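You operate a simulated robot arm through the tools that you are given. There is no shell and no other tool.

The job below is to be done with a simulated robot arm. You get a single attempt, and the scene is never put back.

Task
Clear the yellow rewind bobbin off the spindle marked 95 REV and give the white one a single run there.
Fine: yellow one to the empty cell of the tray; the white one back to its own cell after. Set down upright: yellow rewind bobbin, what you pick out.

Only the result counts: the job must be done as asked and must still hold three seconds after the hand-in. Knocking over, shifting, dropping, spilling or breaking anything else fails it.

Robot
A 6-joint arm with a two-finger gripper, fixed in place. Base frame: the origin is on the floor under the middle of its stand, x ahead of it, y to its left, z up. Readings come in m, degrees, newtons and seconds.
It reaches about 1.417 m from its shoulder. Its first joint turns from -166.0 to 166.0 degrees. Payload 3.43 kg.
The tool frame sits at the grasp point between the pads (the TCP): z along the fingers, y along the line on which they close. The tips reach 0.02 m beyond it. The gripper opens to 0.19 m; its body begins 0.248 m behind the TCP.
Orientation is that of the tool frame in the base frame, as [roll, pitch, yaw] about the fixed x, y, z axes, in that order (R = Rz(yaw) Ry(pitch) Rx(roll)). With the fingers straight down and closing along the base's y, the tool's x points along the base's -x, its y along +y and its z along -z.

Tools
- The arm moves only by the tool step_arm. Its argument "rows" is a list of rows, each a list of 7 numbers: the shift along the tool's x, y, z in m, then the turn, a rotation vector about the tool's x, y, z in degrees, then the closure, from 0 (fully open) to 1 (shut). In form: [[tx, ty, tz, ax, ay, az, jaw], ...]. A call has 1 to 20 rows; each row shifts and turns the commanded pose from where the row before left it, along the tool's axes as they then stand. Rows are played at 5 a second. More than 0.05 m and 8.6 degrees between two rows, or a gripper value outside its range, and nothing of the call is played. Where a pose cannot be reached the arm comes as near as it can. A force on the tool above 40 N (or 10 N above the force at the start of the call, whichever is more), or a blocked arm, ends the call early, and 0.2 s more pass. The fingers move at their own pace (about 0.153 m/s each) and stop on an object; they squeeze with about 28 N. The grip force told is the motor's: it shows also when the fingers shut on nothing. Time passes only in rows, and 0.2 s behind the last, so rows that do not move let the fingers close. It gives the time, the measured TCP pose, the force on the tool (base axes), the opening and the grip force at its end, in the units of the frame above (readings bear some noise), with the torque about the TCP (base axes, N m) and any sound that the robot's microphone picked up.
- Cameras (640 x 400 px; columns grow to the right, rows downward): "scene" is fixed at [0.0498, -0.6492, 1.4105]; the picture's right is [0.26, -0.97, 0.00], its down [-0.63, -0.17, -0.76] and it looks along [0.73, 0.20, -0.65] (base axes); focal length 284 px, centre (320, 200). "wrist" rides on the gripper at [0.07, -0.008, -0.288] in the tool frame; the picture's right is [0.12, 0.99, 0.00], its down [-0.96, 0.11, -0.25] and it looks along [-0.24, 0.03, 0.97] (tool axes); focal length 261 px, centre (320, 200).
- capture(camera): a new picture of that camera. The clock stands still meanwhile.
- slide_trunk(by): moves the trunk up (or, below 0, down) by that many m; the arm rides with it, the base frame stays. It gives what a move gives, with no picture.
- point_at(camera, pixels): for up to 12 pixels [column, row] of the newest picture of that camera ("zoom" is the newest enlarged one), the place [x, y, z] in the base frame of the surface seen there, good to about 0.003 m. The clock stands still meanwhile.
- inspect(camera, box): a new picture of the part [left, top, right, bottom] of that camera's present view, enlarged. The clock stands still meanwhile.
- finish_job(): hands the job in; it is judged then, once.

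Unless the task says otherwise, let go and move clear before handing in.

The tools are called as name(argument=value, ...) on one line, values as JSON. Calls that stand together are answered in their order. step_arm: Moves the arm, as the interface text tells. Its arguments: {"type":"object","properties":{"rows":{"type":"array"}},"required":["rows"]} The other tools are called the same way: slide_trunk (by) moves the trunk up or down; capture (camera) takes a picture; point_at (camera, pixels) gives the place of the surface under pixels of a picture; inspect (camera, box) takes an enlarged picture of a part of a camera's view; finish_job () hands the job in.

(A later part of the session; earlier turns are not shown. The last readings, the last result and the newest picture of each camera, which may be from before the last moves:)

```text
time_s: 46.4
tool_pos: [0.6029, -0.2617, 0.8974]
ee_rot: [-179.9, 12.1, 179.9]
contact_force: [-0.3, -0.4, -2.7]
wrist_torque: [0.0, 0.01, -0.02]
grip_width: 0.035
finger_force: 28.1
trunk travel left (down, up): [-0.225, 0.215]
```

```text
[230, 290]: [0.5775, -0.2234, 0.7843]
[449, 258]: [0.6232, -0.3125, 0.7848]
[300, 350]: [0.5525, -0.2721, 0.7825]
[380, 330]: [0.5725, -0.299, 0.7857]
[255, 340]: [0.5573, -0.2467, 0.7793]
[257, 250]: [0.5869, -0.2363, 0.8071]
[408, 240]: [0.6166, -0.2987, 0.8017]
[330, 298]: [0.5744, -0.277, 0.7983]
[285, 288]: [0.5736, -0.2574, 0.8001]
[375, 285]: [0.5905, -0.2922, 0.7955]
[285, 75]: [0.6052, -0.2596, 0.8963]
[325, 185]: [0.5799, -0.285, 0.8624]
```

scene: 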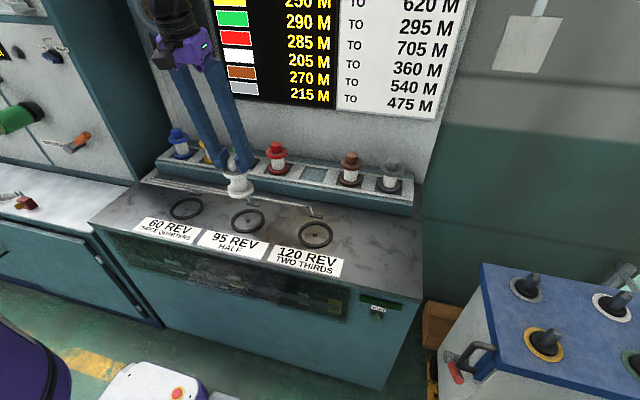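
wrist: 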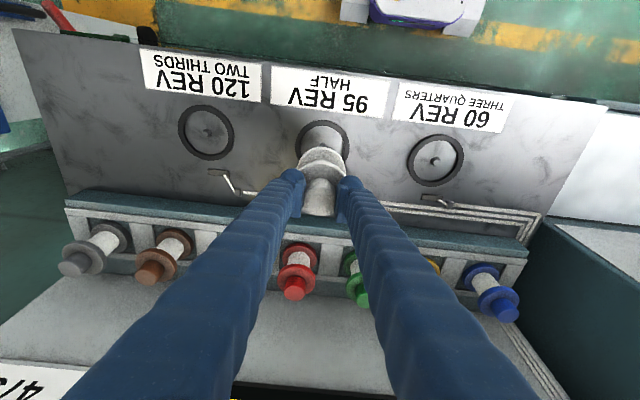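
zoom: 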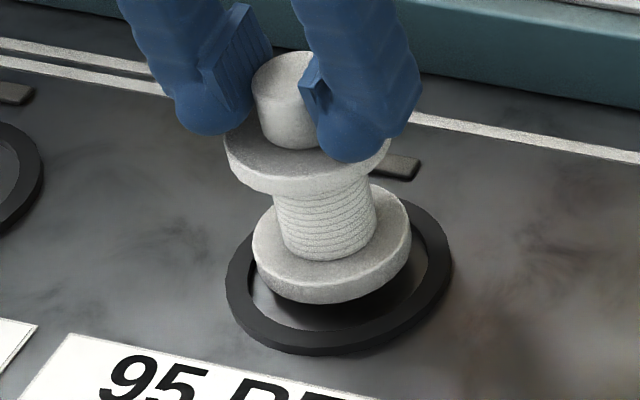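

Relative measurements in both views put the white base ≈3 mm too far in +x and ≈2 mm in +y with respect to the ring. I'll correct by (-3,-2) mm at the same height and re-check.

step_arm(rows=[[0.00293, -0.002, -0.00063, 0, 0, 0, 1], [0, 0, 0, 0, 0, 0, 1], [0, 0, 0, 0, 0, 0, 1]])

inspect(camera="wrist", box=[270, 120, 370, 220])

point_at(camera="zoom", pixels=[[196, 165], [452, 165], [320, 50], [240, 90], [410, 95], [235, 185], [416, 185], [320, 113], [265, 135], [375, 135], [320, 305], [280, 60]])

inspect(camera="scene", box=[215, 180, 275, 240])

point_at(camera="zoom", pixels=[[230, 290], [449, 258], [300, 350], [400, 330], [245, 330], [257, 250], [408, 240], [330, 298], [285, 288], [375, 285], [440, 300], [275, 345]])

```text
time_s: 47.2
tool_pos: [0.6005, -0.2656, 0.8972]
ee_rot: [-180.0, 12.2, -179.9]
contact_force: [-0.1, 0.2, -2.3]
wrist_torque: [0.01, 0.03, 0.02]
grip_width: 0.0353
finger_force: 27.8
trunk travel left (down, up): [-0.225, 0.215]
```

```text
4.00 times, centred on (320, 170) of wrist
```

zoom: 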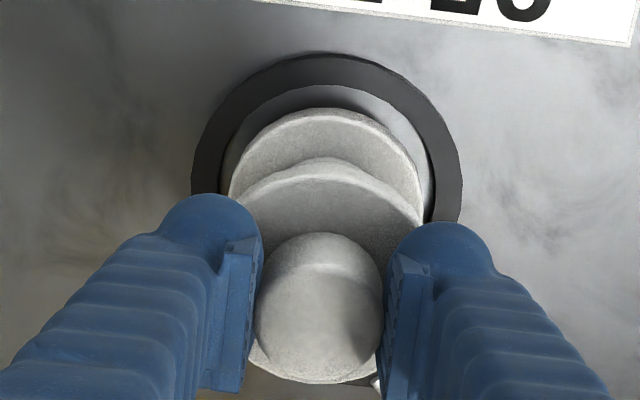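

```text
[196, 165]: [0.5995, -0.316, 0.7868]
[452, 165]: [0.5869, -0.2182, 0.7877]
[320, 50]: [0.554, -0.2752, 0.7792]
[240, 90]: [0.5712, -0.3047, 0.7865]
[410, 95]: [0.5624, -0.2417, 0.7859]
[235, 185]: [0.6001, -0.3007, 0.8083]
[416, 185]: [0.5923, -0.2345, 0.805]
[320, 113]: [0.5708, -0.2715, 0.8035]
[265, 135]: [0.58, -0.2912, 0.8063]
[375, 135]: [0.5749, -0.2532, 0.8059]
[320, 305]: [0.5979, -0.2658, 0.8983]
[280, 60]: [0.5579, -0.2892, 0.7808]
```

```text
6.67 times, centred on (245, 210) of scene
```

zoom: 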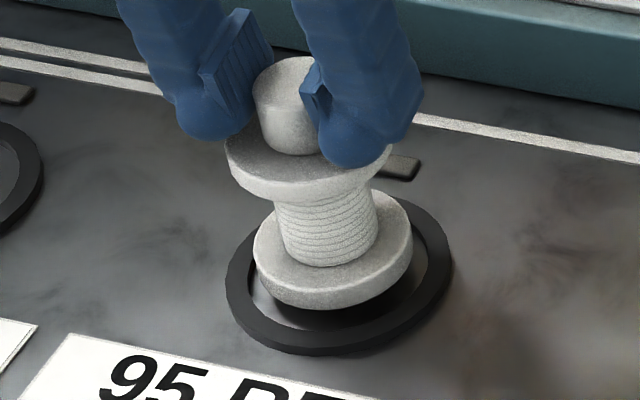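

```text
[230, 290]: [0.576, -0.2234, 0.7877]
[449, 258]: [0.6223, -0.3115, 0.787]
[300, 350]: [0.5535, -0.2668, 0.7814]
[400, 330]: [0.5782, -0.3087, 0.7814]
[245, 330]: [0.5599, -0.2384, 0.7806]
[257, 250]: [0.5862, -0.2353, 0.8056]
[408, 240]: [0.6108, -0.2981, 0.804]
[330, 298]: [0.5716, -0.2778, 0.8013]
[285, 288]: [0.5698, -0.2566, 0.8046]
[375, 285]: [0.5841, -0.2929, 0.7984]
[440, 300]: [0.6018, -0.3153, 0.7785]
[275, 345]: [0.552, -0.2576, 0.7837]
```

Now both views show the base concentric with the ring (ring centre col 327 vs flange 325.5; fits agree within 1 mm). I'll lower gently onto the pin.

step_arm(rows=[[0.00063, 0, 0.00293, 0, 0, 0, 1], [0.00063, 0, 0.00293, 0, 0, 0, 1], [0.00042, 0, 0.00195, 0, 0, 0, 1], [0, 0, 0, 0, 0, 0, 1]])

```text
time_s: 48.2
tool_pos: [0.6004, -0.2652, 0.8903]
ee_rot: [-179.9, 12.2, 180.0]
contact_force: [0.4, 0.7, -2.7]
wrist_torque: [0.02, 0.0, -0.02]
grip_width: 0.0351
finger_force: 28.3
trunk travel left (down, up): [-0.225, 0.215]
```

No resistance at z=0.8903, below the pin-top level, so the pin is entering the bore. Continuing in small steps to seat it.

step_arm(rows=[[0.00042, 0, 0.00195, 0, 0, 0, 1], [0.00021, 0, 0.00098, 0, 0, 0, 1], [0.00021, 0, 0.00098, 0, 0, 0, 1], [0, 0, 0, 0, 0, 0, 1]])

inspect(camera="scene", box=[215, 180, 275, 240])

```text
time_s: 49.2
tool_pos: [0.6001, -0.265, 0.8862]
ee_rot: [180.0, 12.1, -180.0]
contact_force: [0.4, -0.3, -3.4]
wrist_torque: [-0.04, 0.0, 0.0]
grip_width: 0.0354
finger_force: 28.5
trunk travel left (down, up): [-0.225, 0.215]
```

```text
6.67 times, centred on (245, 210) of scene
```

zoom: 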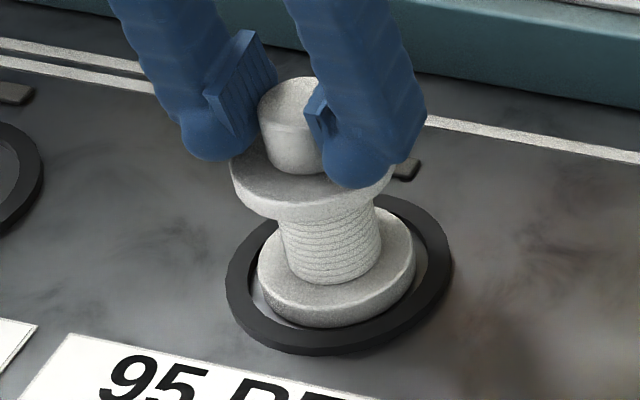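

Almost seated and still no contact force; I'll go on in half-millimetre steps until I feel the seat.

step_arm(rows=[[0.00016, 0, 0.00073, 0, 0, 0, 1], [0.00016, 0, 0.00073, 0, 0, 0, 1], [0, 0, 0, 0, 0, 0, 1]])

```text
time_s: 50.0
tool_pos: [0.6004, -0.2663, 0.8853]
ee_rot: [-180.0, 12.2, -180.0]
contact_force: [-1.6, -0.6, 4.3]
wrist_torque: [0.0, 0.22, -0.01]
grip_width: 0.0349
finger_force: 28.4
trunk travel left (down, up): [-0.225, 0.215]
```

Contact felt at z=0.8853 as predicted, so white is seated. I'll release and check it.

step_arm(rows=[[0, 0, 0, 0, 0, 0, 0.9], [0, 0, 0, 0, 0, 0, 0.75], [0, 0, 0, 0, 0, 0, 0.6], [0, 0, 0, 0, 0, 0, 0.6]])

inspect(camera="scene", box=[205, 170, 285, 240])

inspect(camera="wrist", box=[250, 110, 390, 250])

```text
time_s: 51.0
tool_pos: [0.6005, -0.2646, 0.8844]
ee_rot: [180.0, 12.2, 179.9]
contact_force: [0.0, 0.0, -0.3]
wrist_torque: [0.0, -0.02, -0.02]
grip_width: 0.076
finger_force: 0.0
trunk travel left (down, up): [-0.225, 0.215]
```

```text
5.71 times, centred on (245, 205) of scene
```

zoom: 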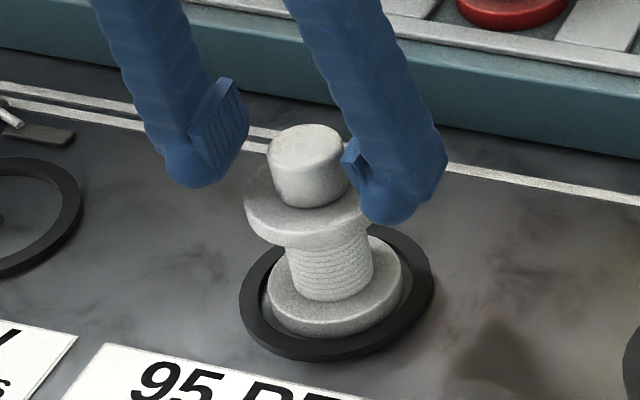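

```text
2.86 times, centred on (320, 180) of wrist
```

zoom: 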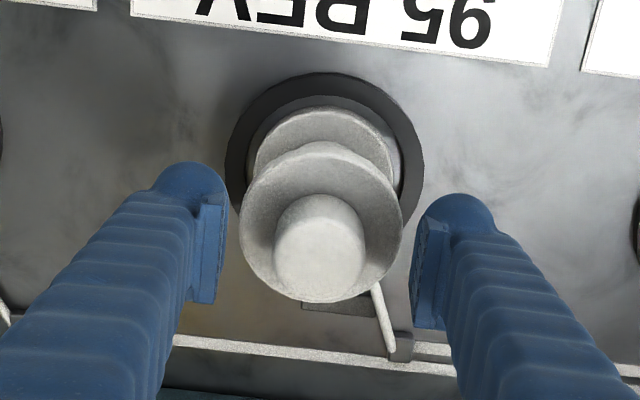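

White is seated and the thread now runs to it (wrist zoom (385,320)). Next I'll retreat upward and check the surroundings of the RUN button (cart, table edge) for a safe approach.

step_arm(rows=[[-0.00423, 0, -0.01955, 0, 0, 0, 0.6], [-0.00634, 0, -0.02932, 0, 0, 0, 0.6], [-0.00739, 0, -0.0342, 0, 0, 0, 0.6], [-0.00739, 0, -0.0342, 0, 0, 0, 0.6], [0, 0, 0, 0, 0, 0, 0.6]])

capture(camera="scene")

point_at(camera="scene", pixels=[[482, 266], [470, 350], [455, 375], [160, 385], [178, 394], [40, 370], [430, 320], [400, 295], [350, 285], [380, 300], [300, 310], [420, 290]])

inspect(camera="scene", box=[215, 170, 285, 240])

```text
time_s: 52.2
tool_pos: [0.6019, -0.2659, 1.0037]
ee_rot: [-179.9, 12.2, -180.0]
contact_force: [0.8, 0.4, 1.0]
wrist_torque: [0.0, -0.03, -0.02]
grip_width: 0.0758
finger_force: 0.0
trunk travel left (down, up): [-0.225, 0.215]
```

```text
taken
```

scene: 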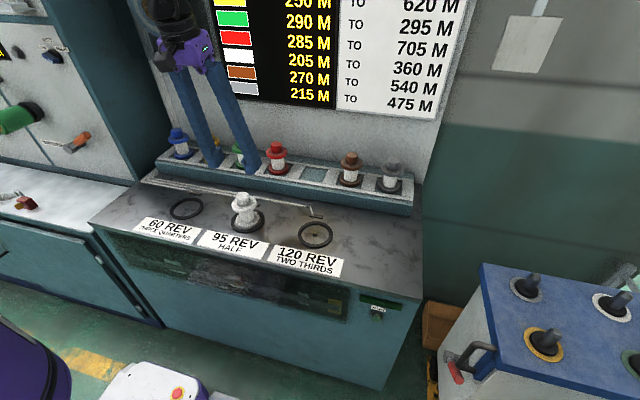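

```text
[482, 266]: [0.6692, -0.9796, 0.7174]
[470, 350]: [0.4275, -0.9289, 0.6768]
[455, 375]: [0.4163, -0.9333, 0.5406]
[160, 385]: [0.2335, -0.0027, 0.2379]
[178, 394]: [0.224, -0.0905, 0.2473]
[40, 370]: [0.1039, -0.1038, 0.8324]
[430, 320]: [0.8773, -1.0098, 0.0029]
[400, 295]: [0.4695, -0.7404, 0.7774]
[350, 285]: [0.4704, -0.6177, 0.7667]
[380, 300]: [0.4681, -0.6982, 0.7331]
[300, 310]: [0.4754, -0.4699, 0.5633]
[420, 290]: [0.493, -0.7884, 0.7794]
```

```text
5.71 times, centred on (250, 205) of scene
```

zoom: 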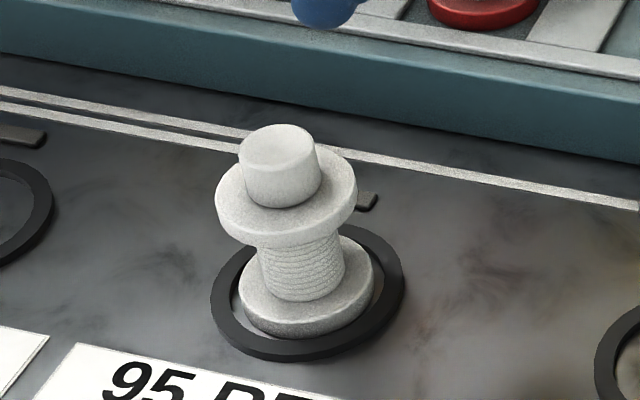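

Around the button: table lip at x≈0.468, green bar above it, cart handle at y≈-0.93, so there is room in front. I'll close the fingers and move to about (0.40,-0.68,1.0), tilting further so the fingertips lead.

step_arm(rows=[[0.0122, -0.018, -0.0027, 0, 0, 0, 0.7], [0.0244, -0.0355, -0.0053, 0, 0, 0, 0.8], [0.0244, -0.0355, -0.0053, 0, 0, 0, 0.9], [0.0244, -0.0355, -0.0053, 0, 0, 0, 1], [0.0244, -0.0355, -0.0053, 0, 0, 0, 1], [0.0244, -0.0355, -0.0053, 0, 0, 0, 1], [0.0244, -0.0355, -0.0053, 0, 0, 0, 1], [0.0244, -0.0355, -0.0053, 0, 0, 0, 1], [0.0122, -0.04, -0.0027, 0, 0, 0, 1], [0, -0.04, 0, 0, 0, 0, 1], [0, -0.04, 0, 0, 0, 0, 1], [0, -0.027, 0, 0, 0, 0, 1], [0, 0, 0, 0, 0, 0, 1]])

```text
time_s: 55.0
tool_pos: [0.4002, -0.6794, 1.0067]
ee_rot: [-179.9, 12.2, -180.0]
contact_force: [-0.2, 0.5, 0.1]
wrist_torque: [0.06, -0.02, 0.01]
grip_width: 0.0
finger_force: 28.5
trunk travel left (down, up): [-0.225, 0.215]
```

In position (0.400,-0.679,1.007). Now tilting 18° further to ~30°.

step_arm(rows=[[0, 0, 0, 0, -6, 0, 1], [0, 0, 0, 0, -6, 0, 1], [0, 0, 0, 0, -5.8, 0, 1], [0, 0, 0, 0, 0, 0, 1]])

capture(camera="wrist")

capture(camera="scene")

```text
time_s: 56.0
tool_pos: [0.3998, -0.6796, 1.0045]
ee_rot: [-179.9, 29.9, 180.0]
contact_force: [-0.2, -0.1, -0.3]
wrist_torque: [0.03, -0.03, 0.04]
grip_width: 0.0
finger_force: 27.9
trunk travel left (down, up): [-0.225, 0.215]
```

```text
taken
```

wrist: 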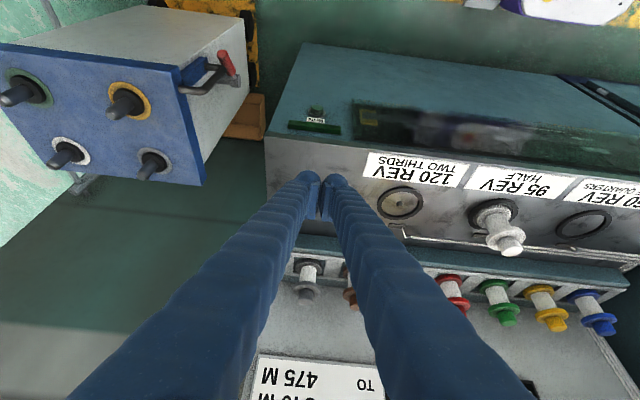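

```text
taken
```

scene: 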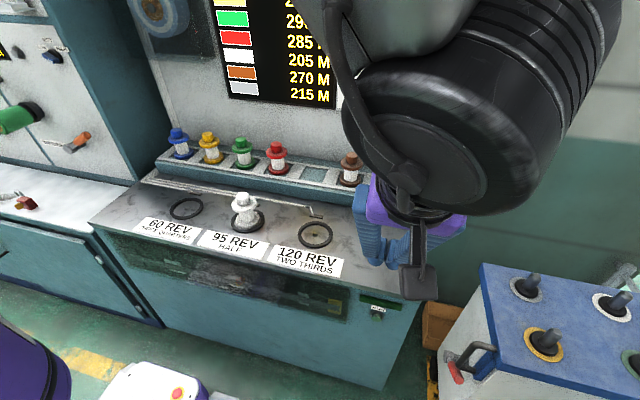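

At 30° tilt the RUN button is visible at wrist pixel ~(318,112). I'll descend in front of the panel to z≈0.665 while keeping x≈0.40.

step_arm(rows=[[0.01496, 0, 0.02601, 0, 0, 0, 1], [0.02243, 0, 0.03901, 0, 0, 0, 1], [0.02243, 0, 0.03901, 0, 0, 0, 1], [0.02243, 0, 0.03901, 0, 0, 0, 1], [0.02243, 0, 0.03901, 0, 0, 0, 1], [0.02243, 0, 0.03901, 0, 0, 0, 1], [0.01496, 0, 0.02601, 0, 0, 0, 1], [0.01, 0, 0.0173, 0, 0, 0, 1], [0, 0, 0, 0, 0, 0, 1]])

capture(camera="wrist")

capture(camera="scene")

```text
time_s: 58.0
tool_pos: [0.4016, -0.6819, 0.6987]
ee_rot: [-180.0, 30.0, -180.0]
contact_force: [0.3, 1.3, 0.0]
wrist_torque: [0.03, -0.02, 0.0]
grip_width: 0.0
finger_force: 28.2
trunk travel left (down, up): [-0.225, 0.215]
```

```text
taken
```

wrist: 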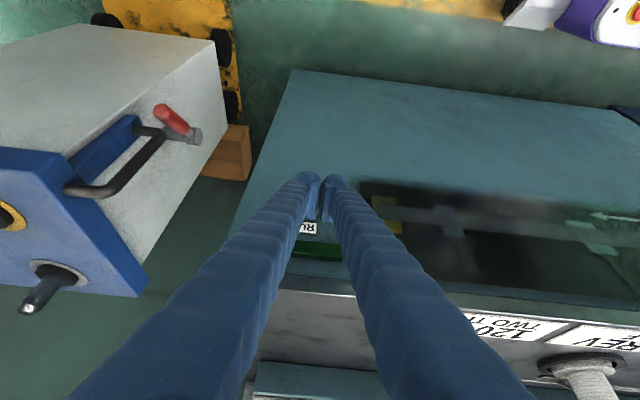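

```text
taken
```

scene: 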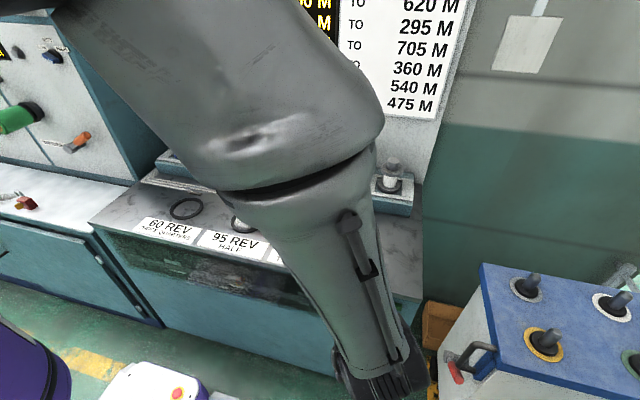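

I'm at z=0.699 in front of the panel; the RUN label is just visible behind the fingertips. Zooming to see the fingertips relative to the button.

inspect(camera="wrist", box=[260, 150, 400, 270])

point_at(camera="zoom", pixels=[[255, 260], [290, 330], [220, 330], [330, 330], [225, 90], [300, 90], [260, 110], [310, 110], [190, 180], [380, 160], [282, 180], [220, 280]])

```text
3.33 times, centred on (330, 210) of wrist
```

zoom: 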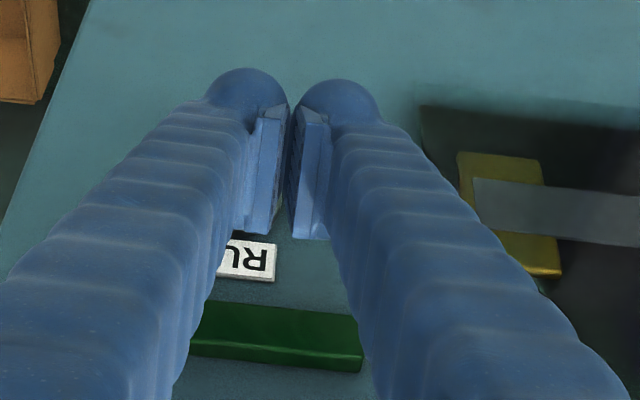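

```text
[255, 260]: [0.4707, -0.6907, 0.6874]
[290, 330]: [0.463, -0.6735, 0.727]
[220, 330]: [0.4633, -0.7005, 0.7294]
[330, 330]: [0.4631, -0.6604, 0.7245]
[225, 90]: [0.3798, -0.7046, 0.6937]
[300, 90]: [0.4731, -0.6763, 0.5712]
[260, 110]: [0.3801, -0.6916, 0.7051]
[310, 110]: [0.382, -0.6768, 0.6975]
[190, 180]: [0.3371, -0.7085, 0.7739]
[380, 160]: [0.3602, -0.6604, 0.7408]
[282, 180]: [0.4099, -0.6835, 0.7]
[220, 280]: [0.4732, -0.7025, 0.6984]
```

The -y finger is at y≈-0.70, lined up with the button (y=-0.6995). I'll lower to TCP z≈0.660 so the tip corner is at the button height.

step_arm(rows=[[0.0097, 0.0005, 0.0168, 0, 0, 0, 1], [0.0096, 0.0005, 0.0167, 0, 0, 0, 1], [0, 0, 0, 0, 0, 0, 1]])

inspect(camera="wrist", box=[260, 150, 400, 270])

```text
time_s: 58.8
tool_pos: [0.4006, -0.6794, 0.6621]
ee_rot: [180.0, 30.0, 179.9]
contact_force: [0.0, 0.0, -0.3]
wrist_torque: [0.04, 0.0, 0.01]
grip_width: 0.0
finger_force: 27.9
trunk travel left (down, up): [-0.225, 0.215]
```

```text
3.33 times, centred on (330, 210) of wrist
```

zoom: 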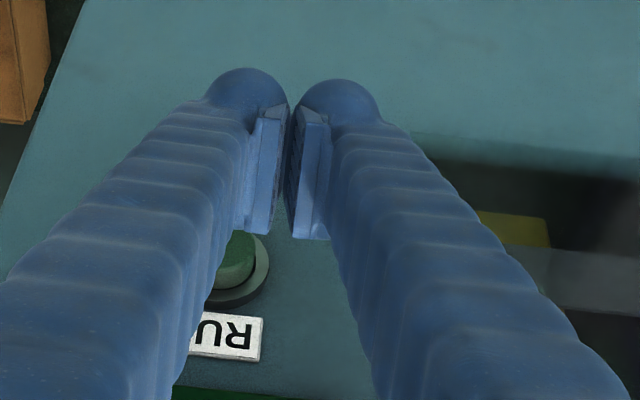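

The green button is visible at zoom (238,257), just ahead of the -y finger. I'll get its position and then advance.

point_at(camera="zoom", pixels=[[240, 255], [235, 270], [250, 250], [228, 280], [262, 265], [240, 298], [245, 225], [255, 215], [305, 225], [230, 340]])

step_arm(rows=[[-0.0052, -0.001, 0.003, 0, 0, 0, 1], [-0.0043, 0, 0.0025, 0, 0, 0, 1], [0, 0, 0, 0, 0, 0, 1]])

inspect(camera="wrist", box=[260, 150, 400, 270])

```text
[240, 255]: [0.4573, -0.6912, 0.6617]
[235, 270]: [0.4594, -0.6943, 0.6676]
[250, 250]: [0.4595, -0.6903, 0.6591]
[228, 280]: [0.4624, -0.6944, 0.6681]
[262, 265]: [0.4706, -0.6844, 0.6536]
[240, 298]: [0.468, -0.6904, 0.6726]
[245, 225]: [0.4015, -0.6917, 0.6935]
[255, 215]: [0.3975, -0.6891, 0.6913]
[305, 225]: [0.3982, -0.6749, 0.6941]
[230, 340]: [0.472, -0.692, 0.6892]
```

```text
time_s: 59.6
tool_pos: [0.4118, -0.68, 0.6627]
ee_rot: [180.0, 30.0, -179.9]
contact_force: [0.4, 0.3, 0.2]
wrist_torque: [-0.02, 0.02, 0.01]
grip_width: 0.0
finger_force: 28.0
trunk travel left (down, up): [-0.225, 0.215]
```

```text
3.33 times, centred on (330, 210) of wrist
```

zoom: 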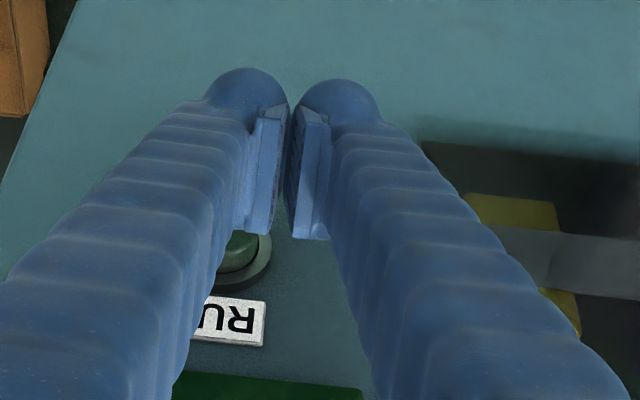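

No contact at x=0.412. The pad geometry suggests contact near TCP x≈0.43, so I'll advance to ~0.424 and then in 2 mm steps while watching force and sound.

step_arm(rows=[[-0.0043, 0, 0.0025, 0, 0, 0, 1], [-0.0043, 0, 0.0025, 0, 0, 0, 1], [-0.0017, 0, 0.001, 0, 0, 0, 1], [0, 0, 0, 0, 0, 0, 1]])

```text
time_s: 60.6
tool_pos: [0.4226, -0.6781, 0.6614]
ee_rot: [-180.0, 30.0, -180.0]
contact_force: [-1.1, -0.2, 0.0]
wrist_torque: [-0.03, 0.01, -0.02]
grip_width: 0.0
finger_force: 28.3
trunk travel left (down, up): [-0.225, 0.215]
```

Still free at x=0.4226. Advancing 4 mm more.

step_arm(rows=[[-0.0017, 0, 0.001, 0, 0, 0, 1], [-0.0017, 0, 0.001, 0, 0, 0, 1], [0, 0, 0, 0, 0, 0, 1]])

inspect(camera="wrist", box=[260, 150, 400, 270])

```text
time_s: 61.4
tool_pos: [0.4275, -0.679, 0.6611]
ee_rot: [180.0, 30.0, 179.8]
contact_force: [-0.7, 0.1, 0.6]
wrist_torque: [0.04, -0.01, -0.03]
grip_width: 0.0002
finger_force: 27.7
trunk travel left (down, up): [-0.225, 0.215]
```

```text
3.33 times, centred on (330, 210) of wrist
```

zoom: 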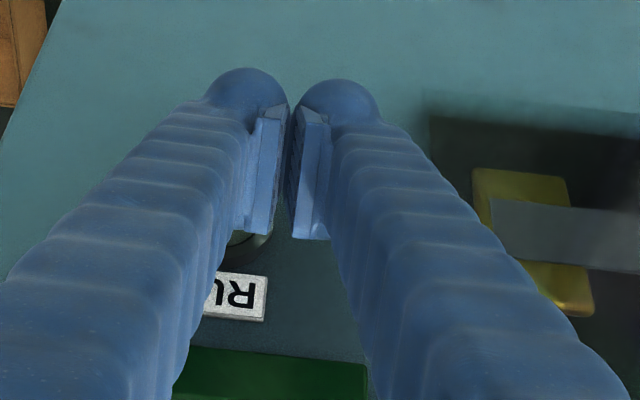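

No contact yet; the button is disappearing under the finger tip as expected. Advancing another 4 mm.

step_arm(rows=[[-0.0017, 0, 0.001, 0, 0, 0, 1], [-0.0017, 0, 0.001, 0, 0, 0, 1], [0, 0, 0, 0, 0, 0, 1]])

```text
time_s: 62.2
tool_pos: [0.4309, -0.6791, 0.6616]
ee_rot: [180.0, 30.0, 179.9]
contact_force: [-1.3, 0.1, 0.0]
wrist_torque: [0.0, 0.02, -0.03]
grip_width: 0.0
finger_force: 28.4
trunk travel left (down, up): [-0.225, 0.215]
```

Maybe a first touch (-1.3 N). Advancing another 3 mm.

step_arm(rows=[[-0.0013, 0, 0.00075, 0, 0, 0, 1], [-0.0013, 0, 0.00075, 0, 0, 0, 1], [0, 0, 0, 0, 0, 0, 1]])

```text
time_s: 63.0
tool_pos: [0.4337, -0.6791, 0.6603]
ee_rot: [-179.9, 30.0, 179.9]
contact_force: [-2.2, 0.1, 0.2]
wrist_torque: [-0.01, 0.0, -0.03]
grip_width: 0.0001
finger_force: 27.4
trunk travel left (down, up): [-0.225, 0.215]
heard: click
```

A click was heard at x≈0.4337 — the button has been pressed once. I'll retract straight back right away and look.

step_arm(rows=[[0.0087, 0, -0.005, 0, 0, 0, 1], [0.0173, 0, -0.01, 0, 0, 0, 1], [0.0173, 0, -0.01, 0, 0, 0, 1], [0, 0, 0, 0, 0, 0, 1]])

capture(camera="scene")

capture(camera="wrist")

```text
time_s: 64.0
tool_pos: [0.3853, -0.6787, 0.6608]
ee_rot: [180.0, 30.0, 179.9]
contact_force: [1.1, -0.8, 0.3]
wrist_torque: [0.01, -0.02, -0.02]
grip_width: 0.0
finger_force: 28.1
trunk travel left (down, up): [-0.225, 0.215]
```

```text
taken
```

scene: 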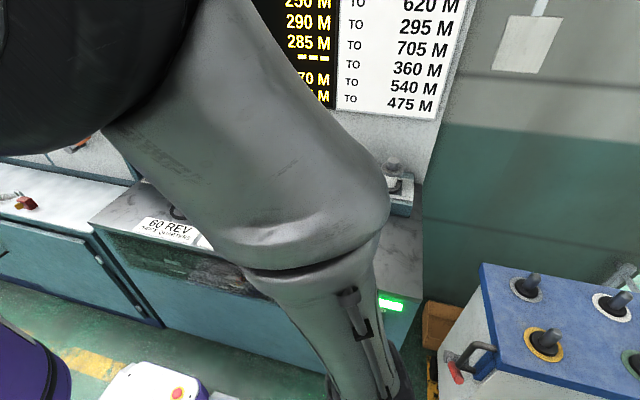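

```text
taken
```

wrist: 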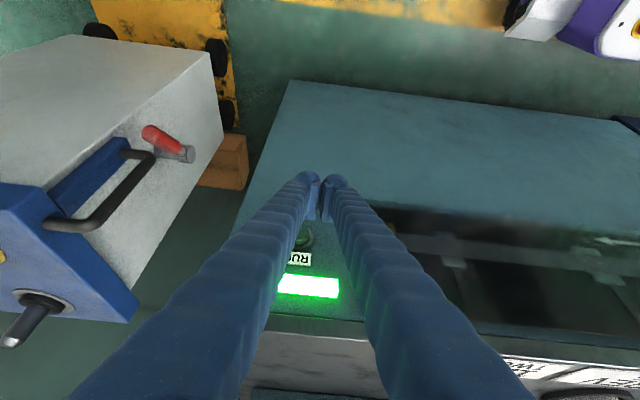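

The green bar is lit and the white row on the board shows "---", so the run is in progress. I'll rise clear in front of the panel while it runs.

step_arm(rows=[[-0.01, 0, -0.0173, 0, 0, 0, 1], [-0.02243, 0, -0.03901, 0, 0, 0, 1], [-0.02243, 0, -0.03901, 0, 0, 0, 1], [-0.02243, 0, -0.03901, 0, 0, 0, 1], [-0.02243, 0, -0.03901, 0, 0, 0, 1], [-0.02243, 0, -0.03901, 0, 0, 0, 1], [-0.02243, 0, -0.03901, 0, 0, 0, 1], [-0.02243, 0, -0.03901, 0, 0, 0, 1], [-0.01, 0, -0.0173, 0, 0, 0, 1], [0, 0, 0, 0, 0, 0, 1]])

capture(camera="scene")

```text
time_s: 66.2
tool_pos: [0.3838, -0.6772, 1.0143]
ee_rot: [-180.0, 30.0, 179.8]
contact_force: [-0.5, -0.5, -0.6]
wrist_torque: [-0.01, -0.02, -0.01]
grip_width: 0.0001
finger_force: 28.6
trunk travel left (down, up): [-0.225, 0.215]
```

```text
taken
```

scene: 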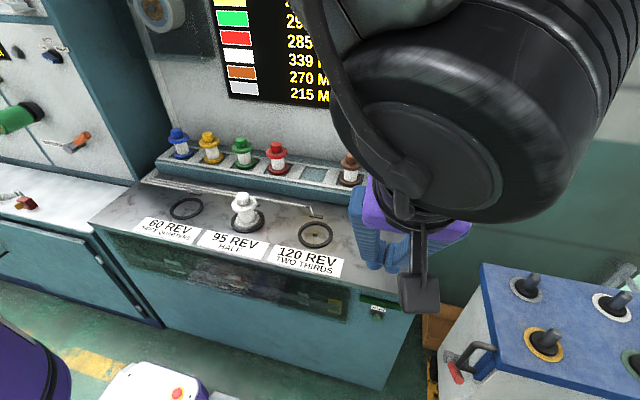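

The board now shows 339 M for white and the lamp is off, so the single run has finished. I'll tilt back to ~12°, open the fingers and go back above the white bobbin.

step_arm(rows=[[0, 0, 0, 0, 6, 0, 1], [0, 0, 0, 0, 6, 0, 1], [0, 0, 0, 0, 5.8, 0, 1], [0, 0, 0, 0, 0, 0, 1]])

```text
time_s: 67.2
tool_pos: [0.3841, -0.6787, 1.0162]
ee_rot: [180.0, 12.0, 179.9]
contact_force: [0.5, -0.1, -0.3]
wrist_torque: [0.01, 0.04, 0.03]
grip_width: 0.0
finger_force: 27.8
trunk travel left (down, up): [-0.225, 0.215]
```

Tilt is 12°. Moving back above the white bobbin on spindle 95.

step_arm(rows=[[0, 0.02, 0, 0, 0, 0, 1], [0, 0.04, 0, 0, 0, 0, 0.9], [0, 0.04, 0, 0, 0, 0, 0.8], [0, 0.03, 0, 0, 0, 0, 0.7], [-0.0264, 0.0355, 0.0057, 0, 0, 0, 0.6], [-0.0264, 0.0355, 0.0057, 0, 0, 0, 0.6], [-0.0264, 0.0355, 0.0057, 0, 0, 0, 0.6], [-0.0264, 0.0355, 0.0057, 0, 0, 0, 0.6], [-0.0264, 0.0355, 0.0057, 0, 0, 0, 0.6], [-0.0264, 0.0355, 0.0057, 0, 0, 0, 0.6], [-0.0264, 0.0355, 0.0057, 0, 0, 0, 0.6], [-0.0264, 0.0352, 0.0057, 0, 0, 0, 0.6], [0, 0, 0, 0, 0, 0, 0.6]])

capture(camera="scene")

inspect(camera="wrist", box=[250, 110, 390, 250])

```text
time_s: 70.0
tool_pos: [0.6019, -0.2639, 1.0144]
ee_rot: [-180.0, 12.2, 179.9]
contact_force: [-0.5, 0.3, -0.3]
wrist_torque: [-0.09, -0.01, -0.04]
grip_width: 0.076
finger_force: 0.0
trunk travel left (down, up): [-0.225, 0.215]
```

```text
taken
```

scene: 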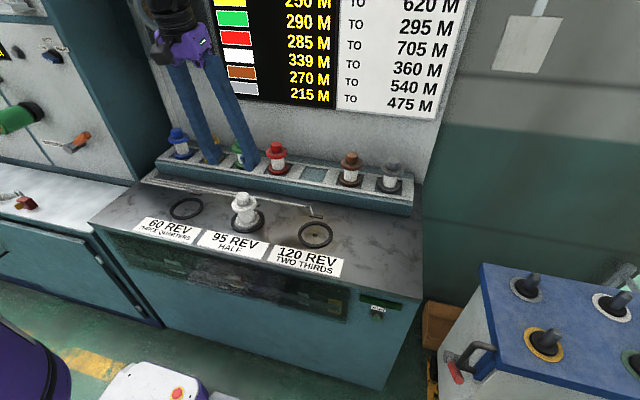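

```text
2.86 times, centred on (320, 180) of wrist
```

zoom: 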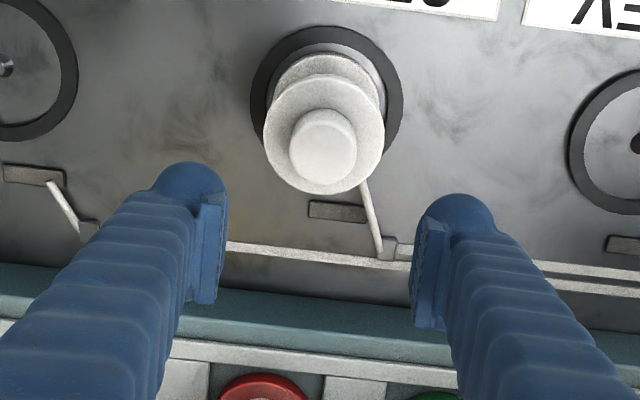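

White reads 339 M and other rows are unchanged. I'll descend around the white knob and check centring.

step_arm(rows=[[0.0084, -0.001, 0.034, 0, 0, 0, 0.6], [0.0074, 0, 0.0342, 0, 0, 0, 0.6], [0.0074, 0, 0.0342, 0, 0, 0, 0.6], [0.00317, 0, 0.01466, 0, 0, 0, 0.6], [0, 0, 0, 0, 0, 0, 0.6]])

inspect(camera="wrist", box=[260, 130, 380, 250])

inspect(camera="scene", box=[280, 145, 350, 195])

```text
time_s: 71.2
tool_pos: [0.602, -0.2672, 0.8953]
ee_rot: [180.0, 12.2, 180.0]
contact_force: [0.2, -0.1, 0.1]
wrist_torque: [-0.02, -0.02, 0.02]
grip_width: 0.076
finger_force: 0.0
trunk travel left (down, up): [-0.225, 0.215]
```

```text
3.33 times, centred on (320, 190) of wrist
```

zoom: 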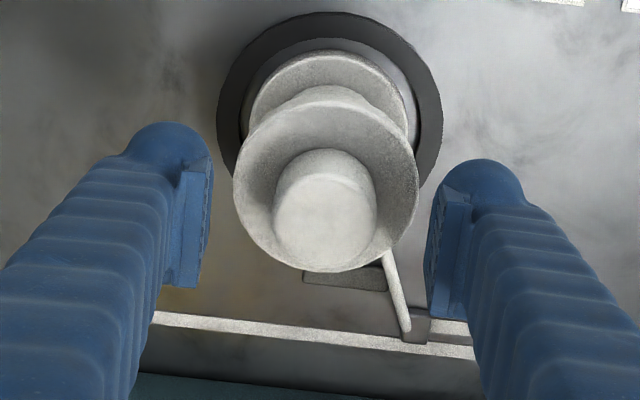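

```text
8.00 times, centred on (315, 170) of scene
```

zoom: 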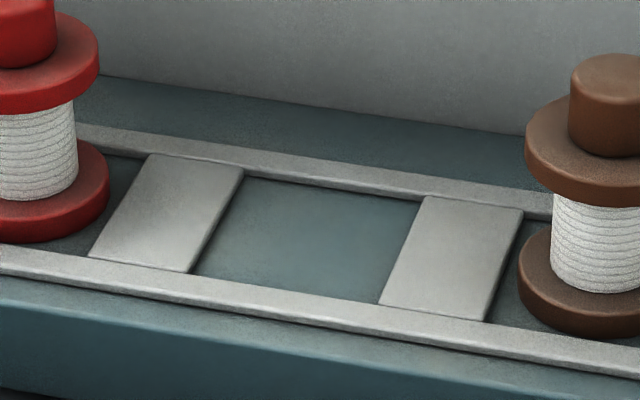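

The knob is ~2 mm toward +y and ~1.5 mm toward -x of the TCP; I'll correct, lower and close. I'll also measure white's own (now empty) cell edges from this zoom.

point_at(camera="zoom", pixels=[[250, 185], [225, 215], [200, 260], [410, 205], [395, 240], [378, 285], [300, 190], [350, 197], [250, 275], [300, 287], [310, 230]])

step_arm(rows=[[0.0033, 0.002, 0.008, 0, 0, 0, 0.6], [0, 0, 0, 0, 0, 0, 0.6], [0, 0, 0, 0, 0, 0, 0.72], [0, 0, 0, 0, 0, 0, 0.82], [0, 0, 0, 0, 0, 0, 0.92], [0, 0, 0, 0, 0, 0, 1], [0, 0, 0, 0, 0, 0, 1], [0, 0, 0, 0, 0, 0, 1]])

inspect(camera="wrist", box=[260, 130, 380, 250])

```text
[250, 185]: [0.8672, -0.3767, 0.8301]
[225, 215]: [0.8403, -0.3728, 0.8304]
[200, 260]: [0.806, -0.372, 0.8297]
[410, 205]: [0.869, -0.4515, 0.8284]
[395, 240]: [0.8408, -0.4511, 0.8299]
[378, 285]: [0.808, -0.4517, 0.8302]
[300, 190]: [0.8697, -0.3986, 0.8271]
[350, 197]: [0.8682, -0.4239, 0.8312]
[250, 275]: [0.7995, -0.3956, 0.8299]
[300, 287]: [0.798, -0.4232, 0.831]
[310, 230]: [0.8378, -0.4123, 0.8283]
```

```text
time_s: 73.0
tool_pos: [0.5982, -0.266, 0.8888]
ee_rot: [179.9, 12.2, 179.9]
contact_force: [-0.1, 0.5, 0.1]
wrist_torque: [0.02, 0.01, 0.04]
grip_width: 0.035
finger_force: 28.1
trunk travel left (down, up): [-0.225, 0.215]
```

```text
3.33 times, centred on (320, 190) of wrist
```

zoom: 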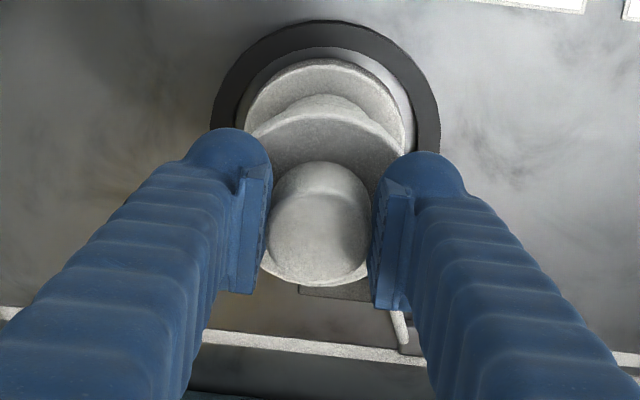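

Firm grip again. White's cell spans y≈-0.371…-0.4525 and x≈0.790…0.872 (centre ≈(0.831,-0.412)). I'll lift straight up off the pin.

step_arm(rows=[[-0.00106, 0, -0.0049, 0, 0, 0, 1], [-0.00211, 0, -0.00977, 0, 0, 0, 1], [-0.00423, 0, -0.01955, 0, 0, 0, 1], [-0.00634, 0, -0.02932, 0, 0, 0, 1], [-0.00634, 0, -0.02932, 0, 0, 0, 1], [-0.00423, 0, -0.01955, 0, 0, 0, 1], [0, 0, 0, 0, 0, 0, 1]])

inspect(camera="scene", box=[190, 120, 290, 240])

```text
time_s: 74.6
tool_pos: [0.6005, -0.2633, 1.0021]
ee_rot: [180.0, 12.2, 180.0]
contact_force: [1.1, -0.5, -1.8]
wrist_torque: [-0.02, 0.03, 0.0]
grip_width: 0.0351
finger_force: 27.8
trunk travel left (down, up): [-0.225, 0.215]
```

```text
3.33 times, centred on (240, 180) of scene
```

zoom: 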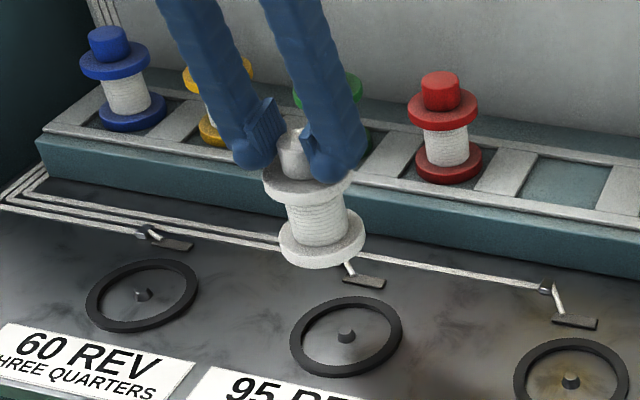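

White is lifted and upright. Moving along y to its cell, then forward over the front rail.

step_arm(rows=[[0, -0.02, 0, 0, 0, 0, 1], [0, -0.035, 0, 0, 0, 0, 1], [0, -0.04, 0, 0, 0, 0, 1], [0, -0.035, 0, 0, 0, 0, 1], [0, -0.0195, 0, 0, 0, 0, 1], [-0.01955, 0, 0.00423, 0, 0, 0, 1], [-0.03421, 0, 0.0074, 0, 0, 0, 1], [-0.03421, 0, 0.0074, 0, 0, 0, 1], [-0.03421, 0, 0.0074, 0, 0, 0, 1], [-0.03421, 0, 0.0074, 0, 0, 0, 1], [-0.02932, 0, 0.00634, 0, 0, 0, 1], [-0.02444, 0, 0.00528, 0, 0, 0, 1], [-0.01271, 0, 0.00275, 0, 0, 0, 1], [0, 0, 0, 0, 0, 0, 1]])

inspect(camera="scene", box=[275, 110, 355, 190])

inspect(camera="wrist", box=[230, 100, 410, 230])

point_at(camera="zoom", pixels=[[258, 120], [400, 125], [256, 150], [396, 150], [330, 100], [325, 144], [256, 190], [396, 195], [320, 290]])

```text
time_s: 77.6
tool_pos: [0.8271, -0.4137, 1.0022]
ee_rot: [-180.0, 12.0, 179.9]
contact_force: [0.3, 0.0, -2.5]
wrist_torque: [0.02, 0.0, 0.02]
grip_width: 0.0353
finger_force: 27.7
trunk travel left (down, up): [-0.225, 0.215]
```

```text
5.00 times, centred on (315, 150) of scene
```

zoom: 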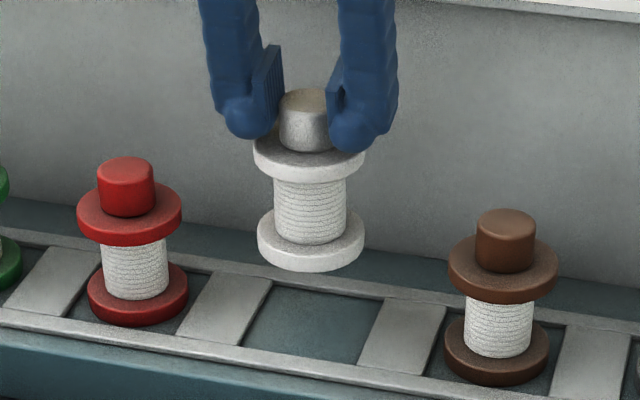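

```text
3.08 times, centred on (320, 165) of wrist
```

zoom: 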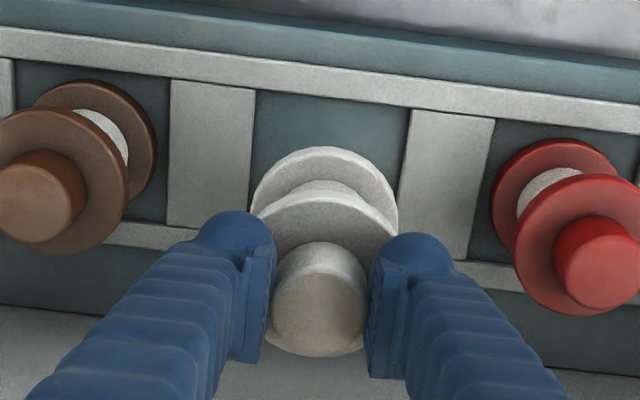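

```text
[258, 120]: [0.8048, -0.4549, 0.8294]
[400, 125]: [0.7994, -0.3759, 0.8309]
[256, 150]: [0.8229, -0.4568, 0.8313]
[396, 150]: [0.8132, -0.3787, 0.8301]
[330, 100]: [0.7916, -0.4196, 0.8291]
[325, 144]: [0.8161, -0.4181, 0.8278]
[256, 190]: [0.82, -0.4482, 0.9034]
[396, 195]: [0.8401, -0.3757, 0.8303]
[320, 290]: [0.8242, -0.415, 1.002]
```

The white base is centred over its cell (cell y≈-0.4585…-0.374, base centre ≈-0.4165; x≈0.830). Lowering to just above the floor.

step_arm(rows=[[0.00423, 0, 0.01955, 0, 0, 0, 1], [0.00423, 0, 0.01955, 0, 0, 0, 1], [0.00317, 0, 0.01466, 0, 0, 0, 1], [0.00106, 0, 0.0049, 0, 0, 0, 1], [0, 0, 0, 0, 0, 0, 1]])

inspect(camera="scene", box=[280, 125, 350, 190])

inspect(camera="wrist", box=[230, 100, 410, 230])

```text
time_s: 78.8
tool_pos: [0.8263, -0.4144, 0.9428]
ee_rot: [-180.0, 12.1, -179.9]
contact_force: [0.4, 0.0, -2.2]
wrist_torque: [0.02, 0.01, -0.01]
grip_width: 0.0352
finger_force: 28.3
trunk travel left (down, up): [-0.225, 0.215]
```

```text
6.15 times, centred on (315, 158) of scene
```

zoom: 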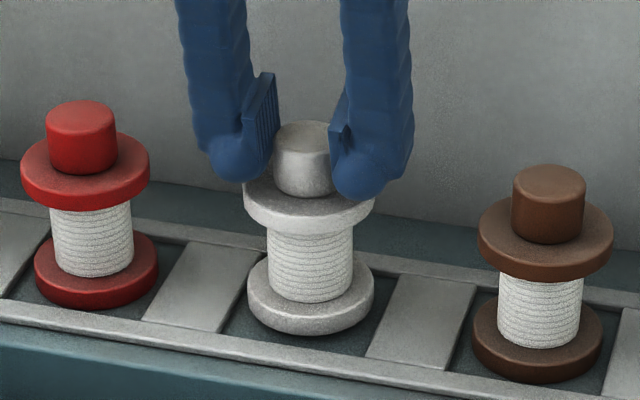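

```text
3.08 times, centred on (320, 165) of wrist
```

zoom: 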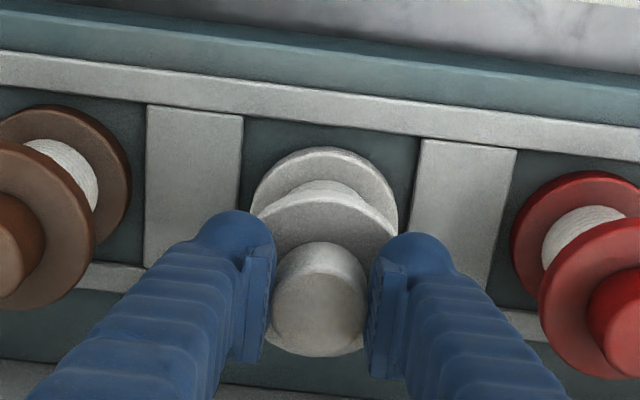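

Well centred (gaps ≈13 px and 15 px). Lowering slowly to the floor.

step_arm(rows=[[0.00063, 0, 0.00293, 0, 0, 0, 1], [0.00031, 0, 0.00147, 0, 0, 0, 1], [0.00021, 0, 0.00098, 0, 0, 0, 1], [0, 0, 0, 0, 0, 0, 1]])

```text
time_s: 79.8
tool_pos: [0.827, -0.4141, 0.9373]
ee_rot: [180.0, 12.1, -180.0]
contact_force: [-0.3, 0.2, 1.8]
wrist_torque: [-0.04, 0.15, 0.01]
grip_width: 0.0353
finger_force: 27.9
trunk travel left (down, up): [-0.225, 0.215]
```

Contact is beginning (+1.8 N from -2.3 N). A final half millimetre, then release.

step_arm(rows=[[0.0001, 0, 0.0005, 0, 0, 0, 1], [0, 0, 0, 0, 0, 0, 1]])

inspect(camera="scene", box=[280, 125, 350, 190])

```text
time_s: 80.4
tool_pos: [0.8265, -0.4139, 0.9381]
ee_rot: [-179.9, 12.3, 180.0]
contact_force: [1.4, -2.7, 9.5]
wrist_torque: [-0.05, 0.01, 0.01]
grip_width: 0.0351
finger_force: 28.1
trunk travel left (down, up): [-0.225, 0.215]
```

```text
6.15 times, centred on (315, 158) of scene
```

zoom: 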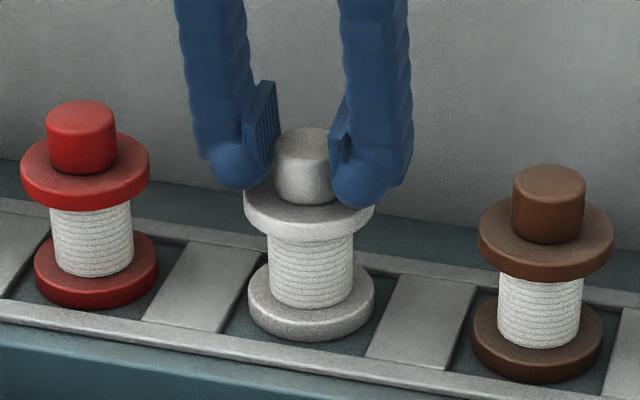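

White rests on the floor of its cell (≈12 N push). Releasing, then rising straight up.

step_arm(rows=[[-0.0001, 0, -0.0005, 0, 0, 0, 1], [0, 0, 0, 0, 0, 0, 0.85], [0, 0, 0, 0, 0, 0, 0.7], [0, 0, 0, 0, 0, 0, 0.6], [0, 0, 0, 0, 0, 0, 0.6], [-0.00211, 0, -0.00977, 0, 0, 0, 0.6], [-0.00423, 0, -0.01955, 0, 0, 0, 0.6], [-0.00634, 0, -0.02932, 0, 0, 0, 0.6], [-0.00634, 0, -0.02932, 0, 0, 0, 0.6], [0, 0, 0, 0, 0, 0, 0.6]])

capture(camera="scene")

capture(camera="wrist")

```text
time_s: 82.6
tool_pos: [0.8245, -0.413, 1.026]
ee_rot: [-180.0, 12.1, -179.9]
contact_force: [-0.4, -0.3, 0.1]
wrist_torque: [-0.01, 0.0, 0.0]
grip_width: 0.0761
finger_force: 0.1
trunk travel left (down, up): [-0.225, 0.215]
```

```text
taken
```

scene: 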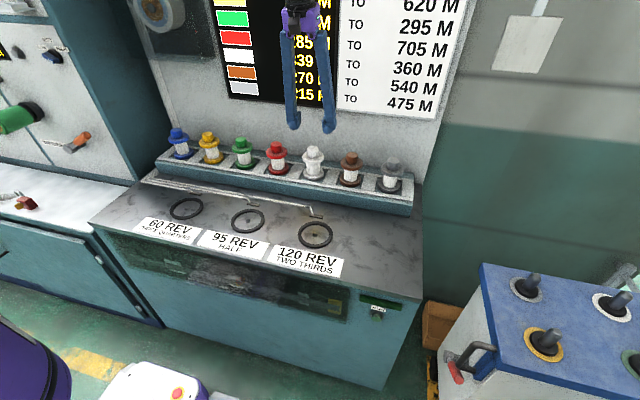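

```text
taken
```

wrist: 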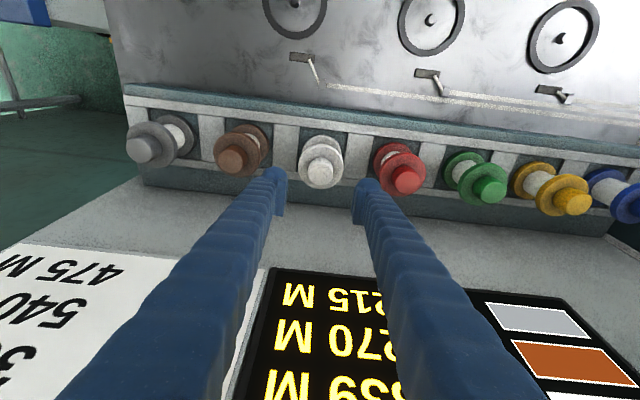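

All bobbins stand upright in the tray and the spindles are empty. I'll back the arm clear and do a final check.

step_arm(rows=[[0.01955, 0, -0.00423, 0, 0, 0, 0.6], [0.03421, 0, -0.0074, 0, 0, 0, 0.6], [0.03421, 0, -0.0074, 0, 0, 0, 0.6], [0.03421, 0, -0.0074, 0, 0, 0, 0.6], [0.02932, 0, -0.00634, 0, 0, 0, 0.6], [-0.0063, 0, -0.0293, 0, 0, 0, 0.6], [0, 0, 0, 0, 0, 0, 0.6], [0, 0, 0, 0, 0, 0, 0.6]])

capture(camera="scene")

inspect(camera="scene", box=[140, 110, 430, 260])

inspect(camera="scene", box=[210, 0, 470, 120])

```text
time_s: 84.4
tool_pos: [0.6722, -0.4142, 1.0555]
ee_rot: [180.0, 12.2, -180.0]
contact_force: [-0.3, -0.2, -0.8]
wrist_torque: [0.05, 0.01, 0.0]
grip_width: 0.0758
finger_force: 0.2
trunk travel left (down, up): [-0.225, 0.215]
```

```text
taken
```

scene: 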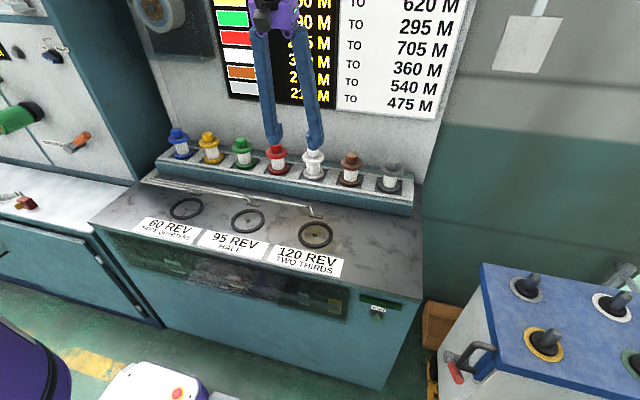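

```text
2.21 times, centred on (285, 185) of scene
```

zoom: 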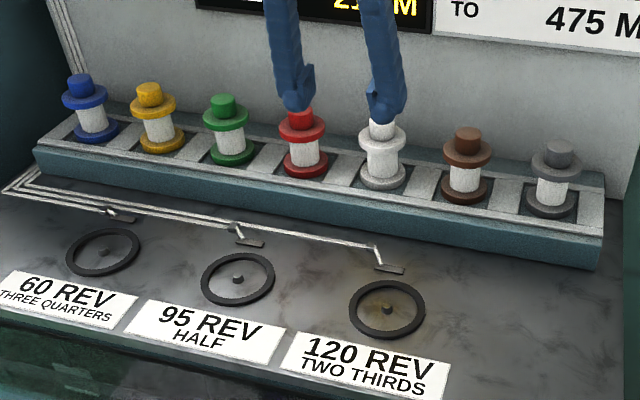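

```text
2.46 times, centred on (340, 60) of scene
```

zoom: 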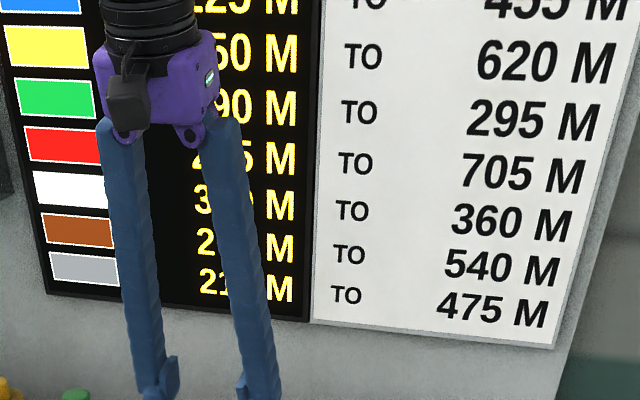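

Everything is in place: yellow in the formerly empty cell, white back in its own, spindles empty, board 339 M. One last look at the wall disc the gripper brushed earlier to be sure it is unchanged.

inspect(camera="scene", box=[110, 0, 220, 70])

inspect(camera="scene", box=[160, 120, 250, 180])

```text
5.71 times, centred on (165, 35) of scene
```

zoom: 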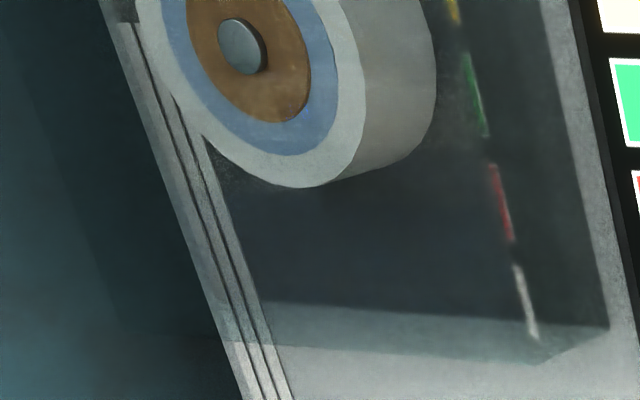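

```text
6.67 times, centred on (205, 150) of scene
```

zoom: 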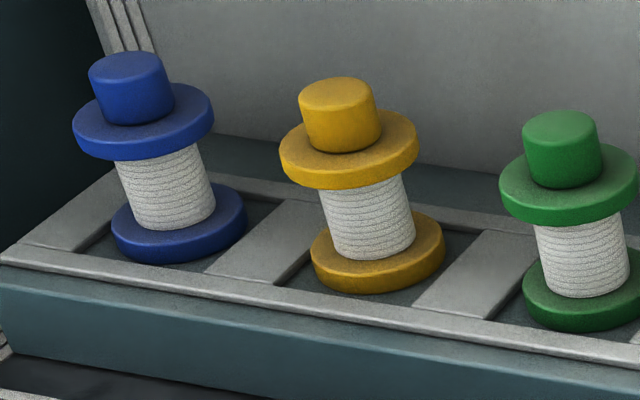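

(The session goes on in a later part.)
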